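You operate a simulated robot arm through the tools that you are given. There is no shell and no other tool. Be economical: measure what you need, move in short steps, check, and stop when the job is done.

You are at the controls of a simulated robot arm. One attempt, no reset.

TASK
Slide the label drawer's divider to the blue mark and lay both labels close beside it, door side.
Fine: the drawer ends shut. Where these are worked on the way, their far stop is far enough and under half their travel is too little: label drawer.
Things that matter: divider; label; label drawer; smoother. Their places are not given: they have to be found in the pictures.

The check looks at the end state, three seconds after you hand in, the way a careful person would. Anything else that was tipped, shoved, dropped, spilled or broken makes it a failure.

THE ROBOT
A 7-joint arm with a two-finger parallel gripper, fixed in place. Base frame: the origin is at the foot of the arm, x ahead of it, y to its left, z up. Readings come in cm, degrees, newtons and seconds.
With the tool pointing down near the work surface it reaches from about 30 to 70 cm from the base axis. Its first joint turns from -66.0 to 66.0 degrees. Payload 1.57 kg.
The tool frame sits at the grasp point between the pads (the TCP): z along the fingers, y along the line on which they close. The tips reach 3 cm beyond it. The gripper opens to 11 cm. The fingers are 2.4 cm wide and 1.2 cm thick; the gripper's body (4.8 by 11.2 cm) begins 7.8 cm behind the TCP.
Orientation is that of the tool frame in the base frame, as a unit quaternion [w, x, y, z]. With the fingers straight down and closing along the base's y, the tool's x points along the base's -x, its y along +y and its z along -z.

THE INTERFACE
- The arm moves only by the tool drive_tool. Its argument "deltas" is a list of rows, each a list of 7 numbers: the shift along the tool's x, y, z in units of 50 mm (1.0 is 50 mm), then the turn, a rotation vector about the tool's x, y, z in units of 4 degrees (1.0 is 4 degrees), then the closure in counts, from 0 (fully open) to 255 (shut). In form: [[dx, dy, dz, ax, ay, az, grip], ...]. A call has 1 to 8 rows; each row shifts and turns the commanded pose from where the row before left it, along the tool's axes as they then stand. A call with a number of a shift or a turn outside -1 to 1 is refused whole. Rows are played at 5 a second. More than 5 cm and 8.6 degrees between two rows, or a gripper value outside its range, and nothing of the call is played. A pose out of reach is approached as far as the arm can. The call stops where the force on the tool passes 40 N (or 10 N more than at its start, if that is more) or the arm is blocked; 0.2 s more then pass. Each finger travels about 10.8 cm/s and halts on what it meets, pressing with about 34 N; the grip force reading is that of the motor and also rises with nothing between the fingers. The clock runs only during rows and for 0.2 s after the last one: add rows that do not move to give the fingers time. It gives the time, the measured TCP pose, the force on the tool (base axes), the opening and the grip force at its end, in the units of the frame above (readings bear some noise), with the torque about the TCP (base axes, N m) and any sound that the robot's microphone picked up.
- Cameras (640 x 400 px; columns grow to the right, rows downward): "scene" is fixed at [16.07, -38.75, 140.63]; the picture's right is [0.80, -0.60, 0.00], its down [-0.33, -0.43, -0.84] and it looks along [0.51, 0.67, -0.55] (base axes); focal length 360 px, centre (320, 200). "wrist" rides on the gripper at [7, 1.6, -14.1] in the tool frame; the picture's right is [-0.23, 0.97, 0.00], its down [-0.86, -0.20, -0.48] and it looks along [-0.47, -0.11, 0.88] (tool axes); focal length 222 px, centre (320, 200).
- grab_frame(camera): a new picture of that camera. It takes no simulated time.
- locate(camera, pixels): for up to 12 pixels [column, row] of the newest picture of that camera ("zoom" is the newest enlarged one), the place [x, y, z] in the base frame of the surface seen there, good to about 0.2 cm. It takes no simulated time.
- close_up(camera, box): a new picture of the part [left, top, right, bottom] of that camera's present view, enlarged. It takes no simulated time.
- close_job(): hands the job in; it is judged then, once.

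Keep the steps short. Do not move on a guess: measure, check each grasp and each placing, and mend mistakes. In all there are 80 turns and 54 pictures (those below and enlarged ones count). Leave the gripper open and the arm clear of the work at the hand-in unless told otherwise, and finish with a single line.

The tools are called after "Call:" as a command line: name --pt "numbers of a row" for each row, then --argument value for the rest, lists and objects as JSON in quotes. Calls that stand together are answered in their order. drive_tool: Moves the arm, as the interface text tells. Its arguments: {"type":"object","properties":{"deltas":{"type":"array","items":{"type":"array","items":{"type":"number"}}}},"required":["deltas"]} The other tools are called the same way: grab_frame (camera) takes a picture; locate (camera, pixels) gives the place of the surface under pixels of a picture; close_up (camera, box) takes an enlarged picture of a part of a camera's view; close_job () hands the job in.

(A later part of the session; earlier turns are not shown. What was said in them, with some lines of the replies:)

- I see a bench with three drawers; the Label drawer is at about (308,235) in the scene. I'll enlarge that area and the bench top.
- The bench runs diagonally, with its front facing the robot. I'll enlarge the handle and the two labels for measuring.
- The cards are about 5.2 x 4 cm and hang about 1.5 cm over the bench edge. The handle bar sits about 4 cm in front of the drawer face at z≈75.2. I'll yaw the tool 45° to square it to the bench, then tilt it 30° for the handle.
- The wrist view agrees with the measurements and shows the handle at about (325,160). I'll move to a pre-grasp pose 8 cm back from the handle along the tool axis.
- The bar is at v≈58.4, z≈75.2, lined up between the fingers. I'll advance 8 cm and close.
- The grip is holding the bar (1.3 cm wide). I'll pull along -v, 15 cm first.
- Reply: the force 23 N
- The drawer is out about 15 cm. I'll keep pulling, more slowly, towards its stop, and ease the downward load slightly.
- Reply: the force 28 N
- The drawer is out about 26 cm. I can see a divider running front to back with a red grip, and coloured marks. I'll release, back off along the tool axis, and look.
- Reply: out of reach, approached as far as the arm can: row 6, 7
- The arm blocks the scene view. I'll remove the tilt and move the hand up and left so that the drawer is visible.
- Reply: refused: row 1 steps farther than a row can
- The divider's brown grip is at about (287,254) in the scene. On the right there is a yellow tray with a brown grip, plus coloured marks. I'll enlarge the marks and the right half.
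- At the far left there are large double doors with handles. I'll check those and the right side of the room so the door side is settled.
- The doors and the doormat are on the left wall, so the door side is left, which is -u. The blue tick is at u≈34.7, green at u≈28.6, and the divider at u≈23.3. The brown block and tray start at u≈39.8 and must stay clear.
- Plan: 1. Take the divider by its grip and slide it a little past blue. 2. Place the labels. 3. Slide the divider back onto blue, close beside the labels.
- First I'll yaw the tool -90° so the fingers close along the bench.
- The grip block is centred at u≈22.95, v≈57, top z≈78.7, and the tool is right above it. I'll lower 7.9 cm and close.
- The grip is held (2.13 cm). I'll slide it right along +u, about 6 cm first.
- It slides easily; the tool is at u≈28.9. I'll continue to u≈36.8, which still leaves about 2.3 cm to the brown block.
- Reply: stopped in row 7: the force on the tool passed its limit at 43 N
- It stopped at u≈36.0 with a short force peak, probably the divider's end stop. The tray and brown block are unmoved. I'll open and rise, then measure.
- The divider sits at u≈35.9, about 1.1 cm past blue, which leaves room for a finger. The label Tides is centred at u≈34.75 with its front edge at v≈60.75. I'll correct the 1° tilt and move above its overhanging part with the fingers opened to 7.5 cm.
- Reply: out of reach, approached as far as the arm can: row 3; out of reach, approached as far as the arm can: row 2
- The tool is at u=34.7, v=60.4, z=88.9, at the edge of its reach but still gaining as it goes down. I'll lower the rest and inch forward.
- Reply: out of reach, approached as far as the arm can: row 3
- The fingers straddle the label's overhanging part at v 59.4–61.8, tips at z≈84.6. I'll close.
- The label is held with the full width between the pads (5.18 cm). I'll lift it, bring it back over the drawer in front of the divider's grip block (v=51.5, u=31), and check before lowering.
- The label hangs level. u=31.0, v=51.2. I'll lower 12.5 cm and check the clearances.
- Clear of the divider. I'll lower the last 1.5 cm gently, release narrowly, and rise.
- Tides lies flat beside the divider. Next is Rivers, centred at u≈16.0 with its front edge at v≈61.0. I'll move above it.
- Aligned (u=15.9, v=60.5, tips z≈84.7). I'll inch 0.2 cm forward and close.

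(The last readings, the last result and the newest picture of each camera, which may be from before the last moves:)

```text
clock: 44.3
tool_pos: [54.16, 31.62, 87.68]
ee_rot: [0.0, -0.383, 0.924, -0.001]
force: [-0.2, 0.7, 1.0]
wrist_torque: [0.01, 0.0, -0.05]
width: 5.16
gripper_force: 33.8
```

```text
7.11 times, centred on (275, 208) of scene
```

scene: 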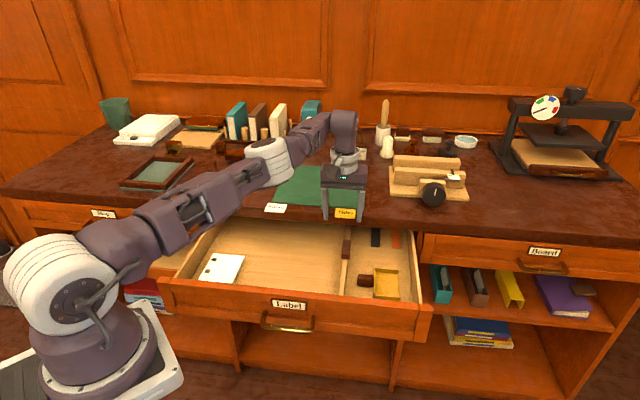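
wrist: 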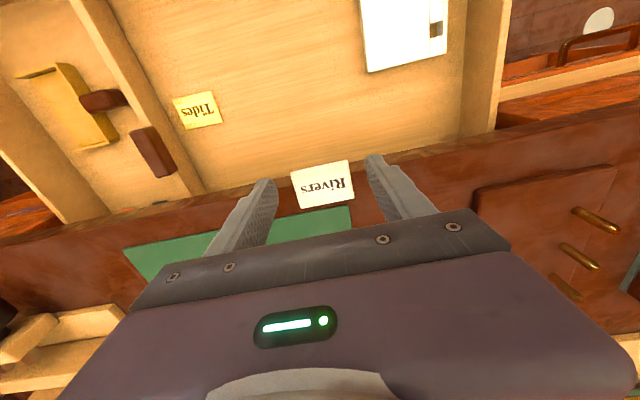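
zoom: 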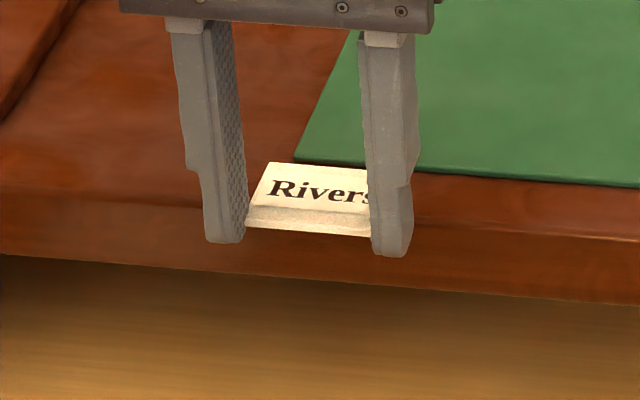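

Rivers is held (5.16 cm). I'll lift it and carry it to u≈31.1, v≈46.2 over the drawer.

Call:
drive_tool --pt "0 0 -0.2 0 0 0 170" --pt "0.1 0 -0.2 0 0 0 170" --pt "0.57 -0.5 0 0 0 0 170" --pt "0.57 -0.64 0 0 0 0 170" --pt "0.57 -0.64 0 0 0 0 170" --pt "0.57 -0.64 0 0 0 0 170" --pt "0.5 -0.62 0 0 0 0 170" --pt "0 0 0 0 0 0 170"

Call:
grab_frame --camera "wrist"

```text
clock: 46.1
tool_pos: [54.82, 10.77, 89.66]
ee_rot: [-0.001, -0.383, 0.924, -0.001]
force: [0.4, -0.6, -0.6]
wrist_torque: [-0.01, -0.01, 0.0]
width: 5.17
gripper_force: 33.9
```

```text
18 pictures are left
```

wrist: 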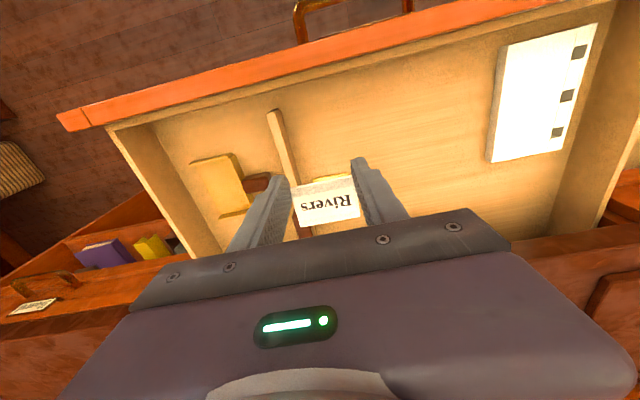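

Call:
drive_tool --pt "0 0 0.6 0 0 0 170" --pt "0 0 0.7 0 0 0 170" --pt "0 0 0.7 0 0 0 170" --pt "0 0 0.45 0 0 0 170" --pt "0 0 0 0 0 0 170"

Call:
grab_frame --camera "wrist"

Call:
close_up --camera "scene" --box '[280, 222, 430, 318]'

```text
clock: 47.3
tool_pos: [54.89, 10.65, 77.39]
ee_rot: [0.0, -0.383, 0.924, -0.001]
force: [0.6, -0.2, 0.4]
wrist_torque: [-0.02, -0.02, -0.01]
width: 5.17
gripper_force: 34.1
```

```text
17 pictures are left
```

wrist: 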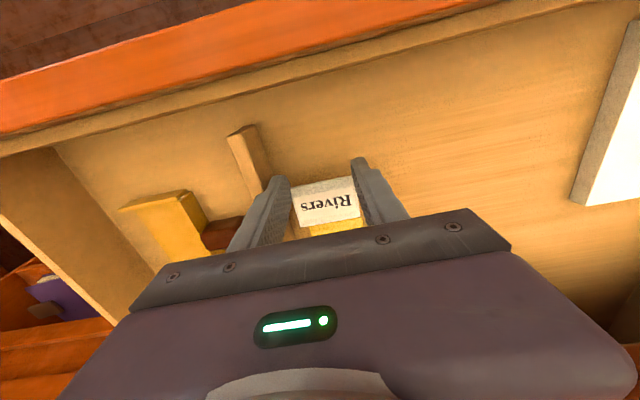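

```text
4.17 times, centred on (355, 270) of scene
```

zoom: 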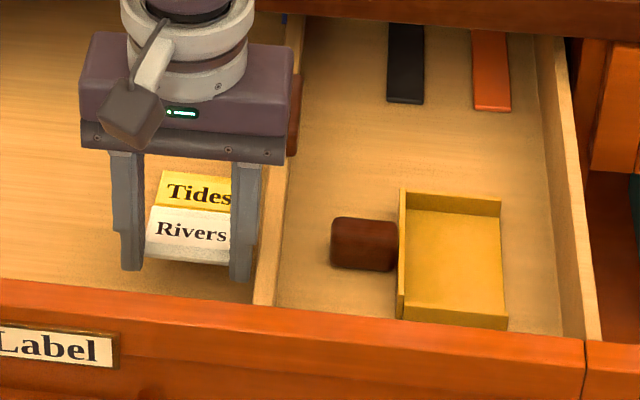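

Call:
locate --camera "zoom" --pixels '[[190, 212], [225, 215], [165, 175], [225, 181], [190, 200], [190, 255], [270, 220], [262, 225], [255, 290]]'

```text
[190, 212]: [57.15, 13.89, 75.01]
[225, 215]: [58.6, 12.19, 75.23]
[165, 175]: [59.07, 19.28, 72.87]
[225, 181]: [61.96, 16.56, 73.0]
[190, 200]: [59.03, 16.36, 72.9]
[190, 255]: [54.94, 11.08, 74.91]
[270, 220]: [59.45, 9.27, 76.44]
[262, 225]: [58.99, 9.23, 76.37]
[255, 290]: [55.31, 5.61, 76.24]
```

Rivers' rear edge is at v≈50.2 and Tides' front is at ≈51.5, so they don't overlap. I'll lower the last bit and release.

Call:
drive_tool --pt "0 0.02 0.1 0 0 0 170" --pt "0 0 0.15 0 0 0 170" --pt "0 0 0.1 0 0 0 170" --pt "0 0 0 0 0 0 170"

Call:
drive_tool --pt "0 0 0 0 0 0 132" --pt "0 0 0 0 0 0 126" --pt "0 0 0 0 0 0 126" --pt "0 0 -0.2 0 0 0 126" --pt "0 0 -0.6 0 0 0 126" --pt "0 0 -0.8 0 0 0 126" --pt "0 0 -0.8 0 0 0 126"

Call:
grab_frame --camera "wrist"

```text
clock: 48.3
tool_pos: [54.72, 10.85, 75.8]
ee_rot: [0.0, -0.383, 0.924, -0.002]
force: [0.2, 0.8, 0.3]
wrist_torque: [0.05, 0.05, 0.01]
width: 5.15
gripper_force: 34.4
```

```text
clock: 49.9
tool_pos: [54.48, 10.64, 87.91]
ee_rot: [0.001, -0.384, 0.923, -0.001]
force: [-0.2, -0.5, 0.3]
wrist_torque: [-0.01, -0.01, 0.01]
width: 5.59
gripper_force: 0.1
```

```text
15 pictures are left
```

wrist: 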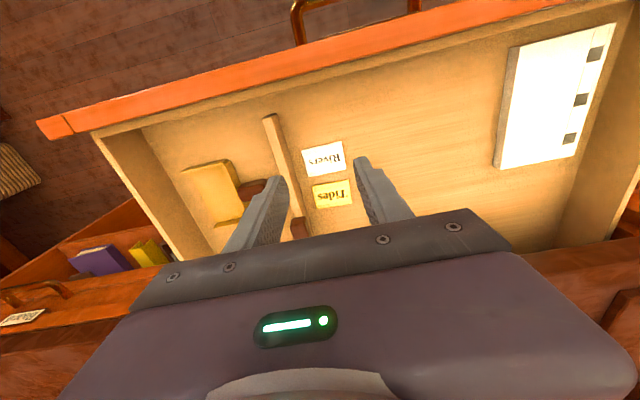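

Both labels lie flat beside the divider. Now I'll go back to the divider grip at u≈36, v≈56.7 for the final alignment, checking from above first.

Call:
drive_tool --pt "-0.4 -0.2 0 0 0 0 150" --pt "-0.6 -0.3 0 0 0 0 150" --pt "-0.6 -0.3 0 0 0 0 150" --pt "-0.53 -0.2 0 0 0 0 150" --pt "0 0 0 0 0 0 150"

Call:
grab_frame --camera "wrist"

Call:
close_up --camera "scene" --box '[305, 215, 375, 260]'

```text
clock: 51.1
tool_pos: [65.54, 14.75, 87.85]
ee_rot: [-0.001, -0.383, 0.924, -0.001]
force: [0.2, -0.2, 0.2]
wrist_torque: [0.01, -0.01, -0.01]
width: 4.52
gripper_force: 0.0
```

```text
14 pictures are left
```

wrist: 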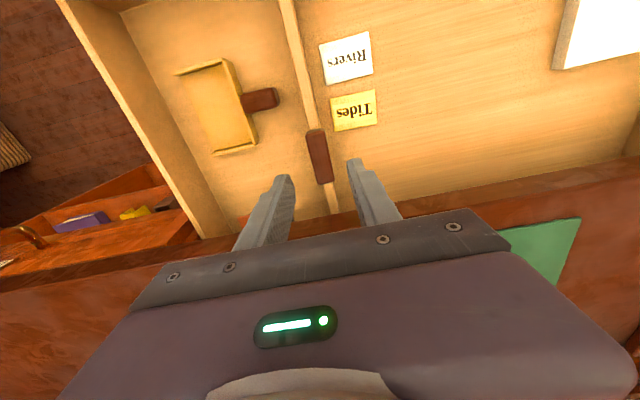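

```text
8.89 times, centred on (340, 238) of scene
```

zoom: 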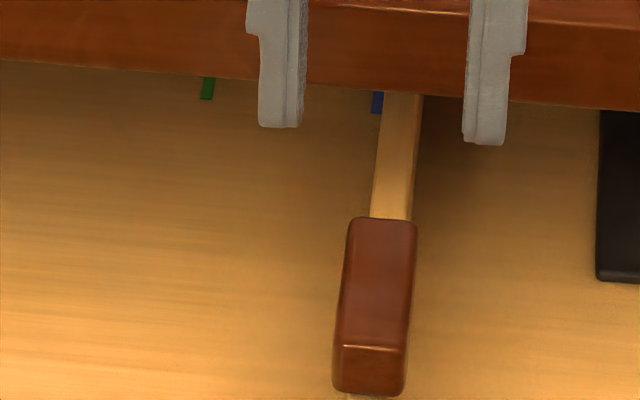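

Call:
locate --camera "zoom" --pixels '[[377, 106], [373, 110], [382, 108], [388, 130], [400, 130], [412, 130], [375, 200], [392, 200], [408, 200], [380, 230], [350, 340], [404, 340]]'

Call:
locate --camera "wrist" --pixels '[[291, 50], [298, 50], [304, 50], [310, 135], [326, 135], [318, 178], [332, 178], [320, 47], [331, 98], [371, 38], [376, 92], [333, 205]]'

```text
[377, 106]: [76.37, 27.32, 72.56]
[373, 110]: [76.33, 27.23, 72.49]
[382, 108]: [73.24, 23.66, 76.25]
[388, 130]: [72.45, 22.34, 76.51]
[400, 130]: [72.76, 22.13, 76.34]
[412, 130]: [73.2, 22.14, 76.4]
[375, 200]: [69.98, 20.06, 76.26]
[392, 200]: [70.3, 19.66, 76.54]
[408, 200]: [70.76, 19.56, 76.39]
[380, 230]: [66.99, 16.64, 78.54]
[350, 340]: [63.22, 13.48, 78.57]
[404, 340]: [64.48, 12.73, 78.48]
```

```text
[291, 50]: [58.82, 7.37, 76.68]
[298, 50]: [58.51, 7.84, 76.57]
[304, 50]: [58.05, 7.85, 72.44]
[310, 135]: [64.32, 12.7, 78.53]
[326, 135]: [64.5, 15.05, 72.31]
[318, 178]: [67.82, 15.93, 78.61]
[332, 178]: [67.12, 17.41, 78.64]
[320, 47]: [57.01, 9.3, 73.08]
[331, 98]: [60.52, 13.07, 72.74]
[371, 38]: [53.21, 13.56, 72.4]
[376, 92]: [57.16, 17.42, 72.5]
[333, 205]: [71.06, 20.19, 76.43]
```

Divider centre u≈35.8, blue tick u≈34.7, so it moves back about 1.1 cm. That leaves about 0.5 cm to the labels. I'll lower and grip.

Call:
drive_tool --pt "0 0 0.5 0 0 0 150" --pt "0 0 0.5 0 0 0 150" --pt "0 0 0.4 0 0 0 150" --pt "0 0 0.18 0 0 0 150" --pt "0 0 0 0 0 0 150" --pt "0 0 0 0 0 0 240" --pt "0 0 0 0 0 0 240" --pt "0 0 0 0 0 0 240"

```text
clock: 52.9
tool_pos: [65.8, 14.64, 79.95]
ee_rot: [-0.001, -0.383, 0.924, -0.001]
force: [-4.2, 5.8, -1.2]
wrist_torque: [0.07, 0.09, -0.05]
width: 2.16
gripper_force: 34.4
```

Call:
drive_tool --pt "0 0.12 0 0 0 0 240" --pt "0 0.12 0 0 0 0 240" --pt "0 0 0 0 0 0 240" --pt "0 0 0 0 0 0 240"

Call:
close_up --camera "scene" --box '[305, 215, 375, 260]'

```text
clock: 53.9
tool_pos: [64.78, 15.55, 79.96]
ee_rot: [0.001, -0.383, 0.924, -0.001]
force: [-1.0, -1.3, 6.6]
wrist_torque: [0.05, 0.43, -0.42]
width: 2.11
gripper_force: 34.5
```

```text
8.89 times, centred on (340, 238) of scene
```

zoom: 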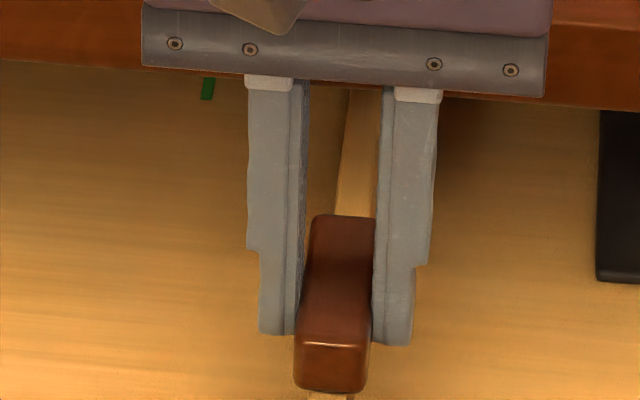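

Tool is at u≈34.8. I'll release, rise, and check the divider against the tick.

Call:
drive_tool --pt "0 0 0 0 0 0 170" --pt "0 0 0 0 0 0 150" --pt "0 0 -0.4 0 0 0 150" --pt "0 0 -0.6 0 0 0 150" --pt "0 0 -0.8 0 0 0 150" --pt "0.3 0 -0.8 0 0 0 150" --pt "0.8 0.4 0 0 0 0 150"

Call:
close_up --camera "scene" --box '[305, 215, 375, 260]'

Call:
grab_frame --camera "wrist"

```text
clock: 55.5
tool_pos: [59.47, 13.0, 92.93]
ee_rot: [0.0, -0.383, 0.924, -0.001]
force: [-0.8, 0.0, 0.7]
wrist_torque: [-0.01, 0.0, -0.02]
width: 4.52
gripper_force: 0.1
```

```text
8.89 times, centred on (340, 238) of scene
```

zoom: 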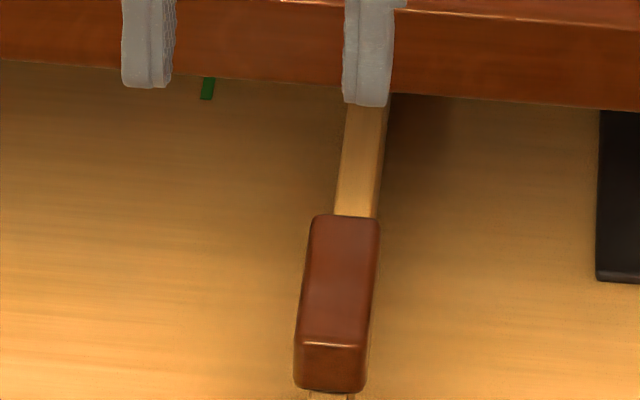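

```text
10 pictures are left
```

wrist: 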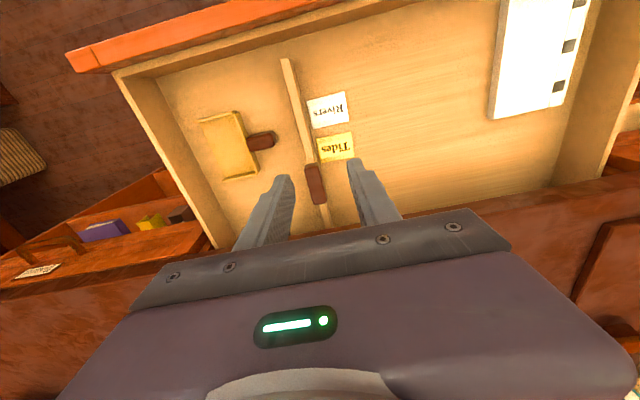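

Call:
locate --camera "zoom" --pixels '[[350, 130], [365, 130], [380, 130], [338, 200], [356, 200], [374, 200], [368, 110], [345, 150]]'

Call:
locate --camera "wrist" --pixels '[[293, 90], [298, 90], [303, 90], [310, 110], [318, 150], [309, 190], [321, 190], [267, 135], [325, 215]]'

```text
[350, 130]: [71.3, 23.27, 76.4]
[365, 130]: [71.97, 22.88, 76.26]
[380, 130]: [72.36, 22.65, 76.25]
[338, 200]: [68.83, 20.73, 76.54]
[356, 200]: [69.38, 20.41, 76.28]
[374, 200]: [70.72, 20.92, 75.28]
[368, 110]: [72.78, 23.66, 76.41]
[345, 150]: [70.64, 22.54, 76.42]
```

```text
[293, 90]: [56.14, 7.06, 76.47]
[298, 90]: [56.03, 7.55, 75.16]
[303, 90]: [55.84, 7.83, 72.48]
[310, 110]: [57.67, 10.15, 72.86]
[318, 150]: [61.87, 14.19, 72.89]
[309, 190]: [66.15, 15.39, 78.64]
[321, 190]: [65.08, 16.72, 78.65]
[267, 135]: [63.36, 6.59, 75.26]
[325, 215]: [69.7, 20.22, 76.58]
```

The divider centre is at u≈34.65 against the tick at 34.7–34.8, so it's on the mark. The labels are about 0.4 cm from it on the left, door side. Now I'll shut the drawer: close the fingers, move out in front of the handle, and look.

Call:
drive_tool --pt "0.5 0.16 0 0 0 0 200" --pt "0.83 0.28 0 0 0 0 255" --pt "0.83 0.28 0 0 0 0 255" --pt "0.83 0.28 0 0 0 0 255" --pt "0.83 0.28 0 0 0 0 255" --pt "0.83 0.28 0 0 0 0 255" --pt "0 0 0 0 0 0 255"

Call:
grab_frame --camera "wrist"

Call:
grab_frame --camera "scene"

```text
clock: 57.1
tool_pos: [37.62, 2.12, 93.07]
ee_rot: [0.0, -0.384, 0.924, 0.0]
force: [0.1, -0.5, -0.2]
wrist_torque: [0.0, -0.01, 0.01]
width: 0.0
gripper_force: 20.9
```

```text
9 pictures are left
```

wrist: 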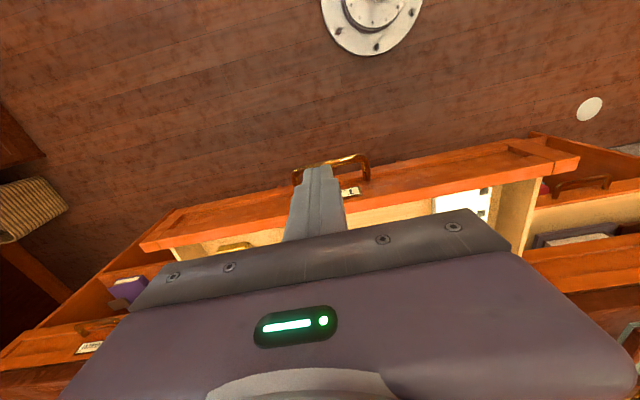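

```text
8 pictures are left
```

scene: 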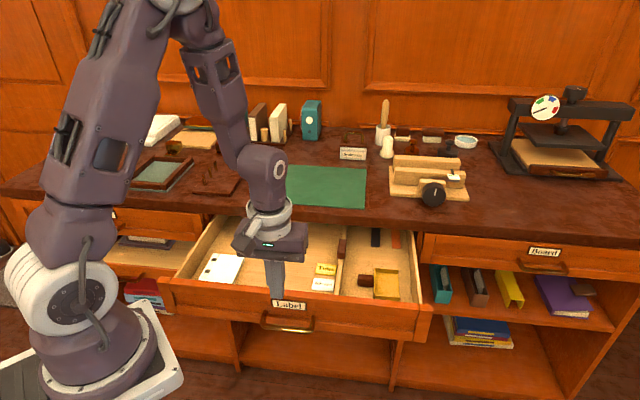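

Call:
locate --camera "scene" --pixels '[[265, 318], [285, 328], [310, 331], [288, 330], [263, 322], [300, 318], [250, 296]]'

Call:
locate --camera "wrist" --pixels '[[345, 157], [360, 155], [298, 180]]'

```text
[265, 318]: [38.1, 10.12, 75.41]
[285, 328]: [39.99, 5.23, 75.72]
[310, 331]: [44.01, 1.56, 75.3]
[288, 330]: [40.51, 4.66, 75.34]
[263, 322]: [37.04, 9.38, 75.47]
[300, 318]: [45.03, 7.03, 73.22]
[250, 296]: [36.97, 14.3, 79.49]
```

```text
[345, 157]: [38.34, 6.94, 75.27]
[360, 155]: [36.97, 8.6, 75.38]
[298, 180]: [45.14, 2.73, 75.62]
```

The bar is now at v≈32.0, centred at u≈24.9, z≈75.3. The fingers are at u=25.1, v=28.1, about 2 cm in front of it. I'll lower to the bar's height.

Call:
drive_tool --pt "0.1 0 0.65 0 0 0 255" --pt "0 0 0.65 0 0 0 255" --pt "0 0 0.65 0 0 0 255" --pt "0 0 0.65 0 0 0 255" --pt "0 0 0.65 0 0 0 255" --pt "0 0 0 0 0 0 255"

```text
clock: 58.5
tool_pos: [37.49, 1.76, 76.57]
ee_rot: [0.001, -0.383, 0.924, -0.001]
force: [-0.2, -0.5, 0.4]
wrist_torque: [0.0, 0.03, 0.02]
width: 0.0
gripper_force: 21.2
```

Now I'll push gently along +v.

Call:
drive_tool --pt "-0.3 0 0 0 0 0 255" --pt "-0.15 0 0 0 0 0 255" --pt "-0.15 0 0 0 0 0 255" --pt "-0.2 0 0 0 0 0 255" --pt "-0.25 0 0 0 0 0 255" --pt "-0.3 0 0 0 0 0 255" --pt "-0.3 0 0 0 0 0 255" --pt "-0.2 0 0 0 0 0 255"

Call:
grab_frame --camera "scene"

```text
clock: 60.3
tool_pos: [43.87, 8.43, 76.52]
ee_rot: [0.0, -0.384, 0.923, -0.001]
force: [-0.4, 0.2, -0.2]
wrist_torque: [0.01, 0.01, 0.02]
width: 0.01
gripper_force: 21.4
```

```text
7 pictures are left
```

scene: 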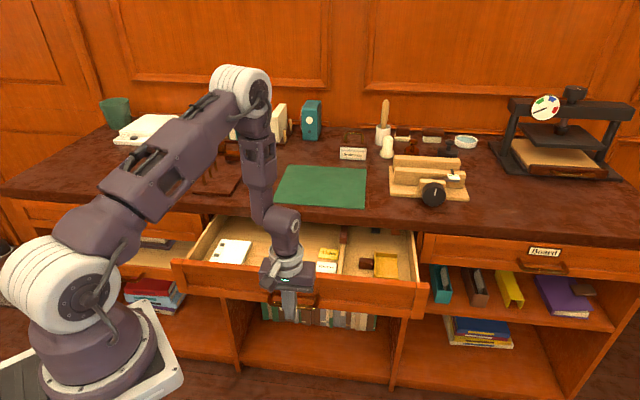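

The drawer follows and its contents look in order. I'll continue.

Call:
drive_tool --pt "-0.15 0 0 0 0 0 255" --pt "-0.25 0 0 0 0 0 255" --pt "-0.3 0 0 0 0 0 255" --pt "-0.3 0 0 0 0 0 255" --pt "-0.3 0 0 0 0 0 255" --pt "-0.3 0 0 0 0 0 255" --pt "-0.3 0 0 0 0 0 255" --pt "-0.2 0 0 0 0 0 255"

Call:
close_up --camera "scene" --box '[200, 200, 440, 340]'

```text
clock: 62.1
tool_pos: [51.41, 15.79, 76.62]
ee_rot: [0.0, -0.383, 0.924, 0.0]
force: [0.3, 0.3, 0.9]
wrist_torque: [-0.03, 0.01, 0.03]
width: 0.02
gripper_force: 21.3
```

```text
2.67 times, centred on (320, 270) of scene
```

zoom: 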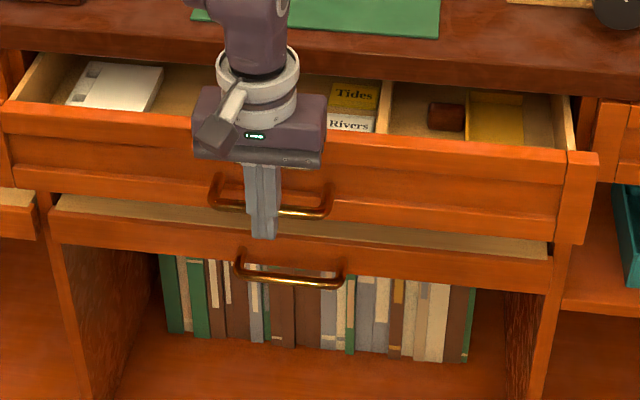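

v=47.5, about 9 cm to go. The labels are still beside the divider. I'll finish, slowing at the end.

Call:
drive_tool --pt "-0.15 0 0 0 0 0 255" --pt "-0.25 0 0 0 0 0 255" --pt "-0.3 0 0 0 0 0 255" --pt "-0.3 0 0 0 0 0 255" --pt "-0.25 0 0 0 0 0 255" --pt "-0.2 0 0 0 0 0 255" --pt "-0.12 0 0 0 0 0 255" --pt "-0.08 0 0 0 0 0 255"

Call:
drive_tool --pt "-0.06 0 0 0 0 0 255" --pt "-0.06 0 0 0 0 0 255" --pt "-0.06 0 0 0 0 0 255" --pt "-0.06 0 0 0 0 0 255" --pt "0 0 0 0 0 0 255"

```text
clock: 63.9
tool_pos: [56.96, 21.76, 76.57]
ee_rot: [0.0, -0.383, 0.924, -0.001]
force: [-0.1, -0.2, 0.0]
wrist_torque: [-0.01, 0.01, -0.01]
width: 0.0
gripper_force: 20.7
```

```text
clock: 65.1
tool_pos: [58.0, 22.49, 76.71]
ee_rot: [0.0, -0.383, 0.924, -0.001]
force: [-0.8, -0.4, 0.1]
wrist_torque: [0.0, -0.04, -0.03]
width: 0.0
gripper_force: 21.5
```

v=56.9 and no contact force yet. I'll push in small steps until the closed stop is felt.

Call:
drive_tool --pt "-0.05 0 0 0 0 0 255" --pt "-0.05 0 0 0 0 0 255" --pt "-0.05 0 0 0 0 0 255" --pt "0 0 0 0 0 0 255"

Call:
close_up --camera "scene" --box '[200, 190, 440, 330]'

```text
clock: 65.9
tool_pos: [57.98, 22.62, 76.38]
ee_rot: [-0.009, -0.382, 0.924, -0.003]
force: [-2.3, -2.9, 1.3]
wrist_torque: [0.0, 0.07, 0.02]
width: 0.01
gripper_force: 21.5
stopped in row 3: the force on the tool passed its limit at 44 N (the readings are from after the stop); the commanded pose is now the measured one
```

```text
2.67 times, centred on (320, 260) of scene
```

zoom: 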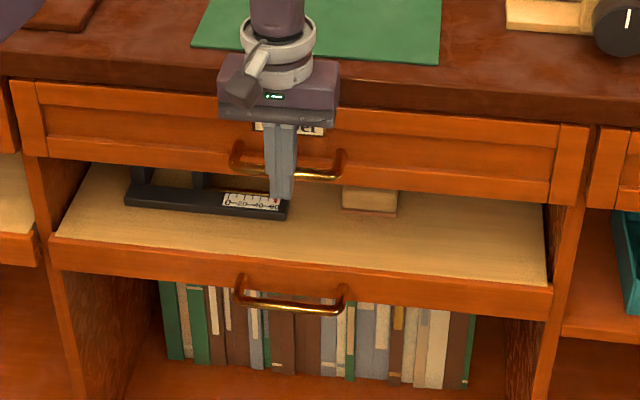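

The stop was felt and the drawer face is flush with its frame. I'll back off, rise clear and open the gripper.

Call:
drive_tool --pt "0.3 0 0 0 0 0 255" --pt "0.6 0 0 0 0 0 255" --pt "0.8 0 0 0 0 0 255" --pt "0.5 0.3 -0.7 0 0 0 120" --pt "0.3 0.4 -0.8 0 0 0 0" --pt "0 0.4 -0.9 0 0 0 0" --pt "0 0.4 -0.9 0 0 0 0" --pt "0 0.4 -0.9 0 0 0 0"

Call:
grab_frame --camera "scene"

Call:
locate --camera "scene" --pixels '[[308, 231], [308, 247], [250, 225], [390, 240], [300, 248]]'

```text
clock: 67.7
tool_pos: [43.05, 20.64, 97.75]
ee_rot: [-0.008, -0.383, 0.924, -0.003]
force: [-0.1, -0.7, -0.5]
wrist_torque: [0.0, -0.02, -0.01]
width: 11.02
gripper_force: 0.2
```

```text
4 pictures are left
```

scene: 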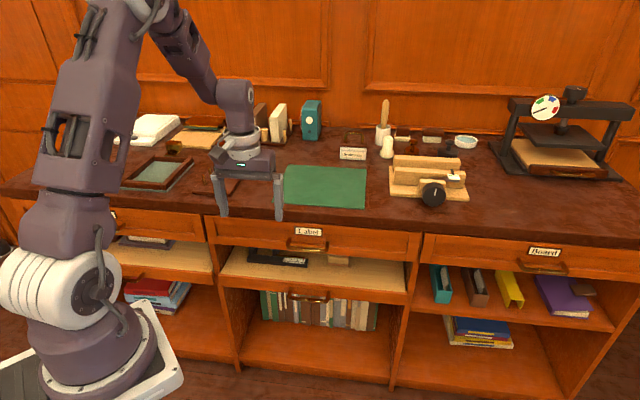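

```text
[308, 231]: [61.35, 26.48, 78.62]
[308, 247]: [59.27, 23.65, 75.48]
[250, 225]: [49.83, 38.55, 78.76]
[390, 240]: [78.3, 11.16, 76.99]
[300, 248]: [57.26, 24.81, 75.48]
```

The face and handle read the same as at the start, so the drawer is shut. The gripper is open and clear, and the bench is unchanged apart from the two labels. I'm handing in.

Call:
close_job

```text
The job is handed in.
```

The divider is at the blue mark, both labels lie flat about half a centimetre from it on the door (left) side, and the label drawer is shut.
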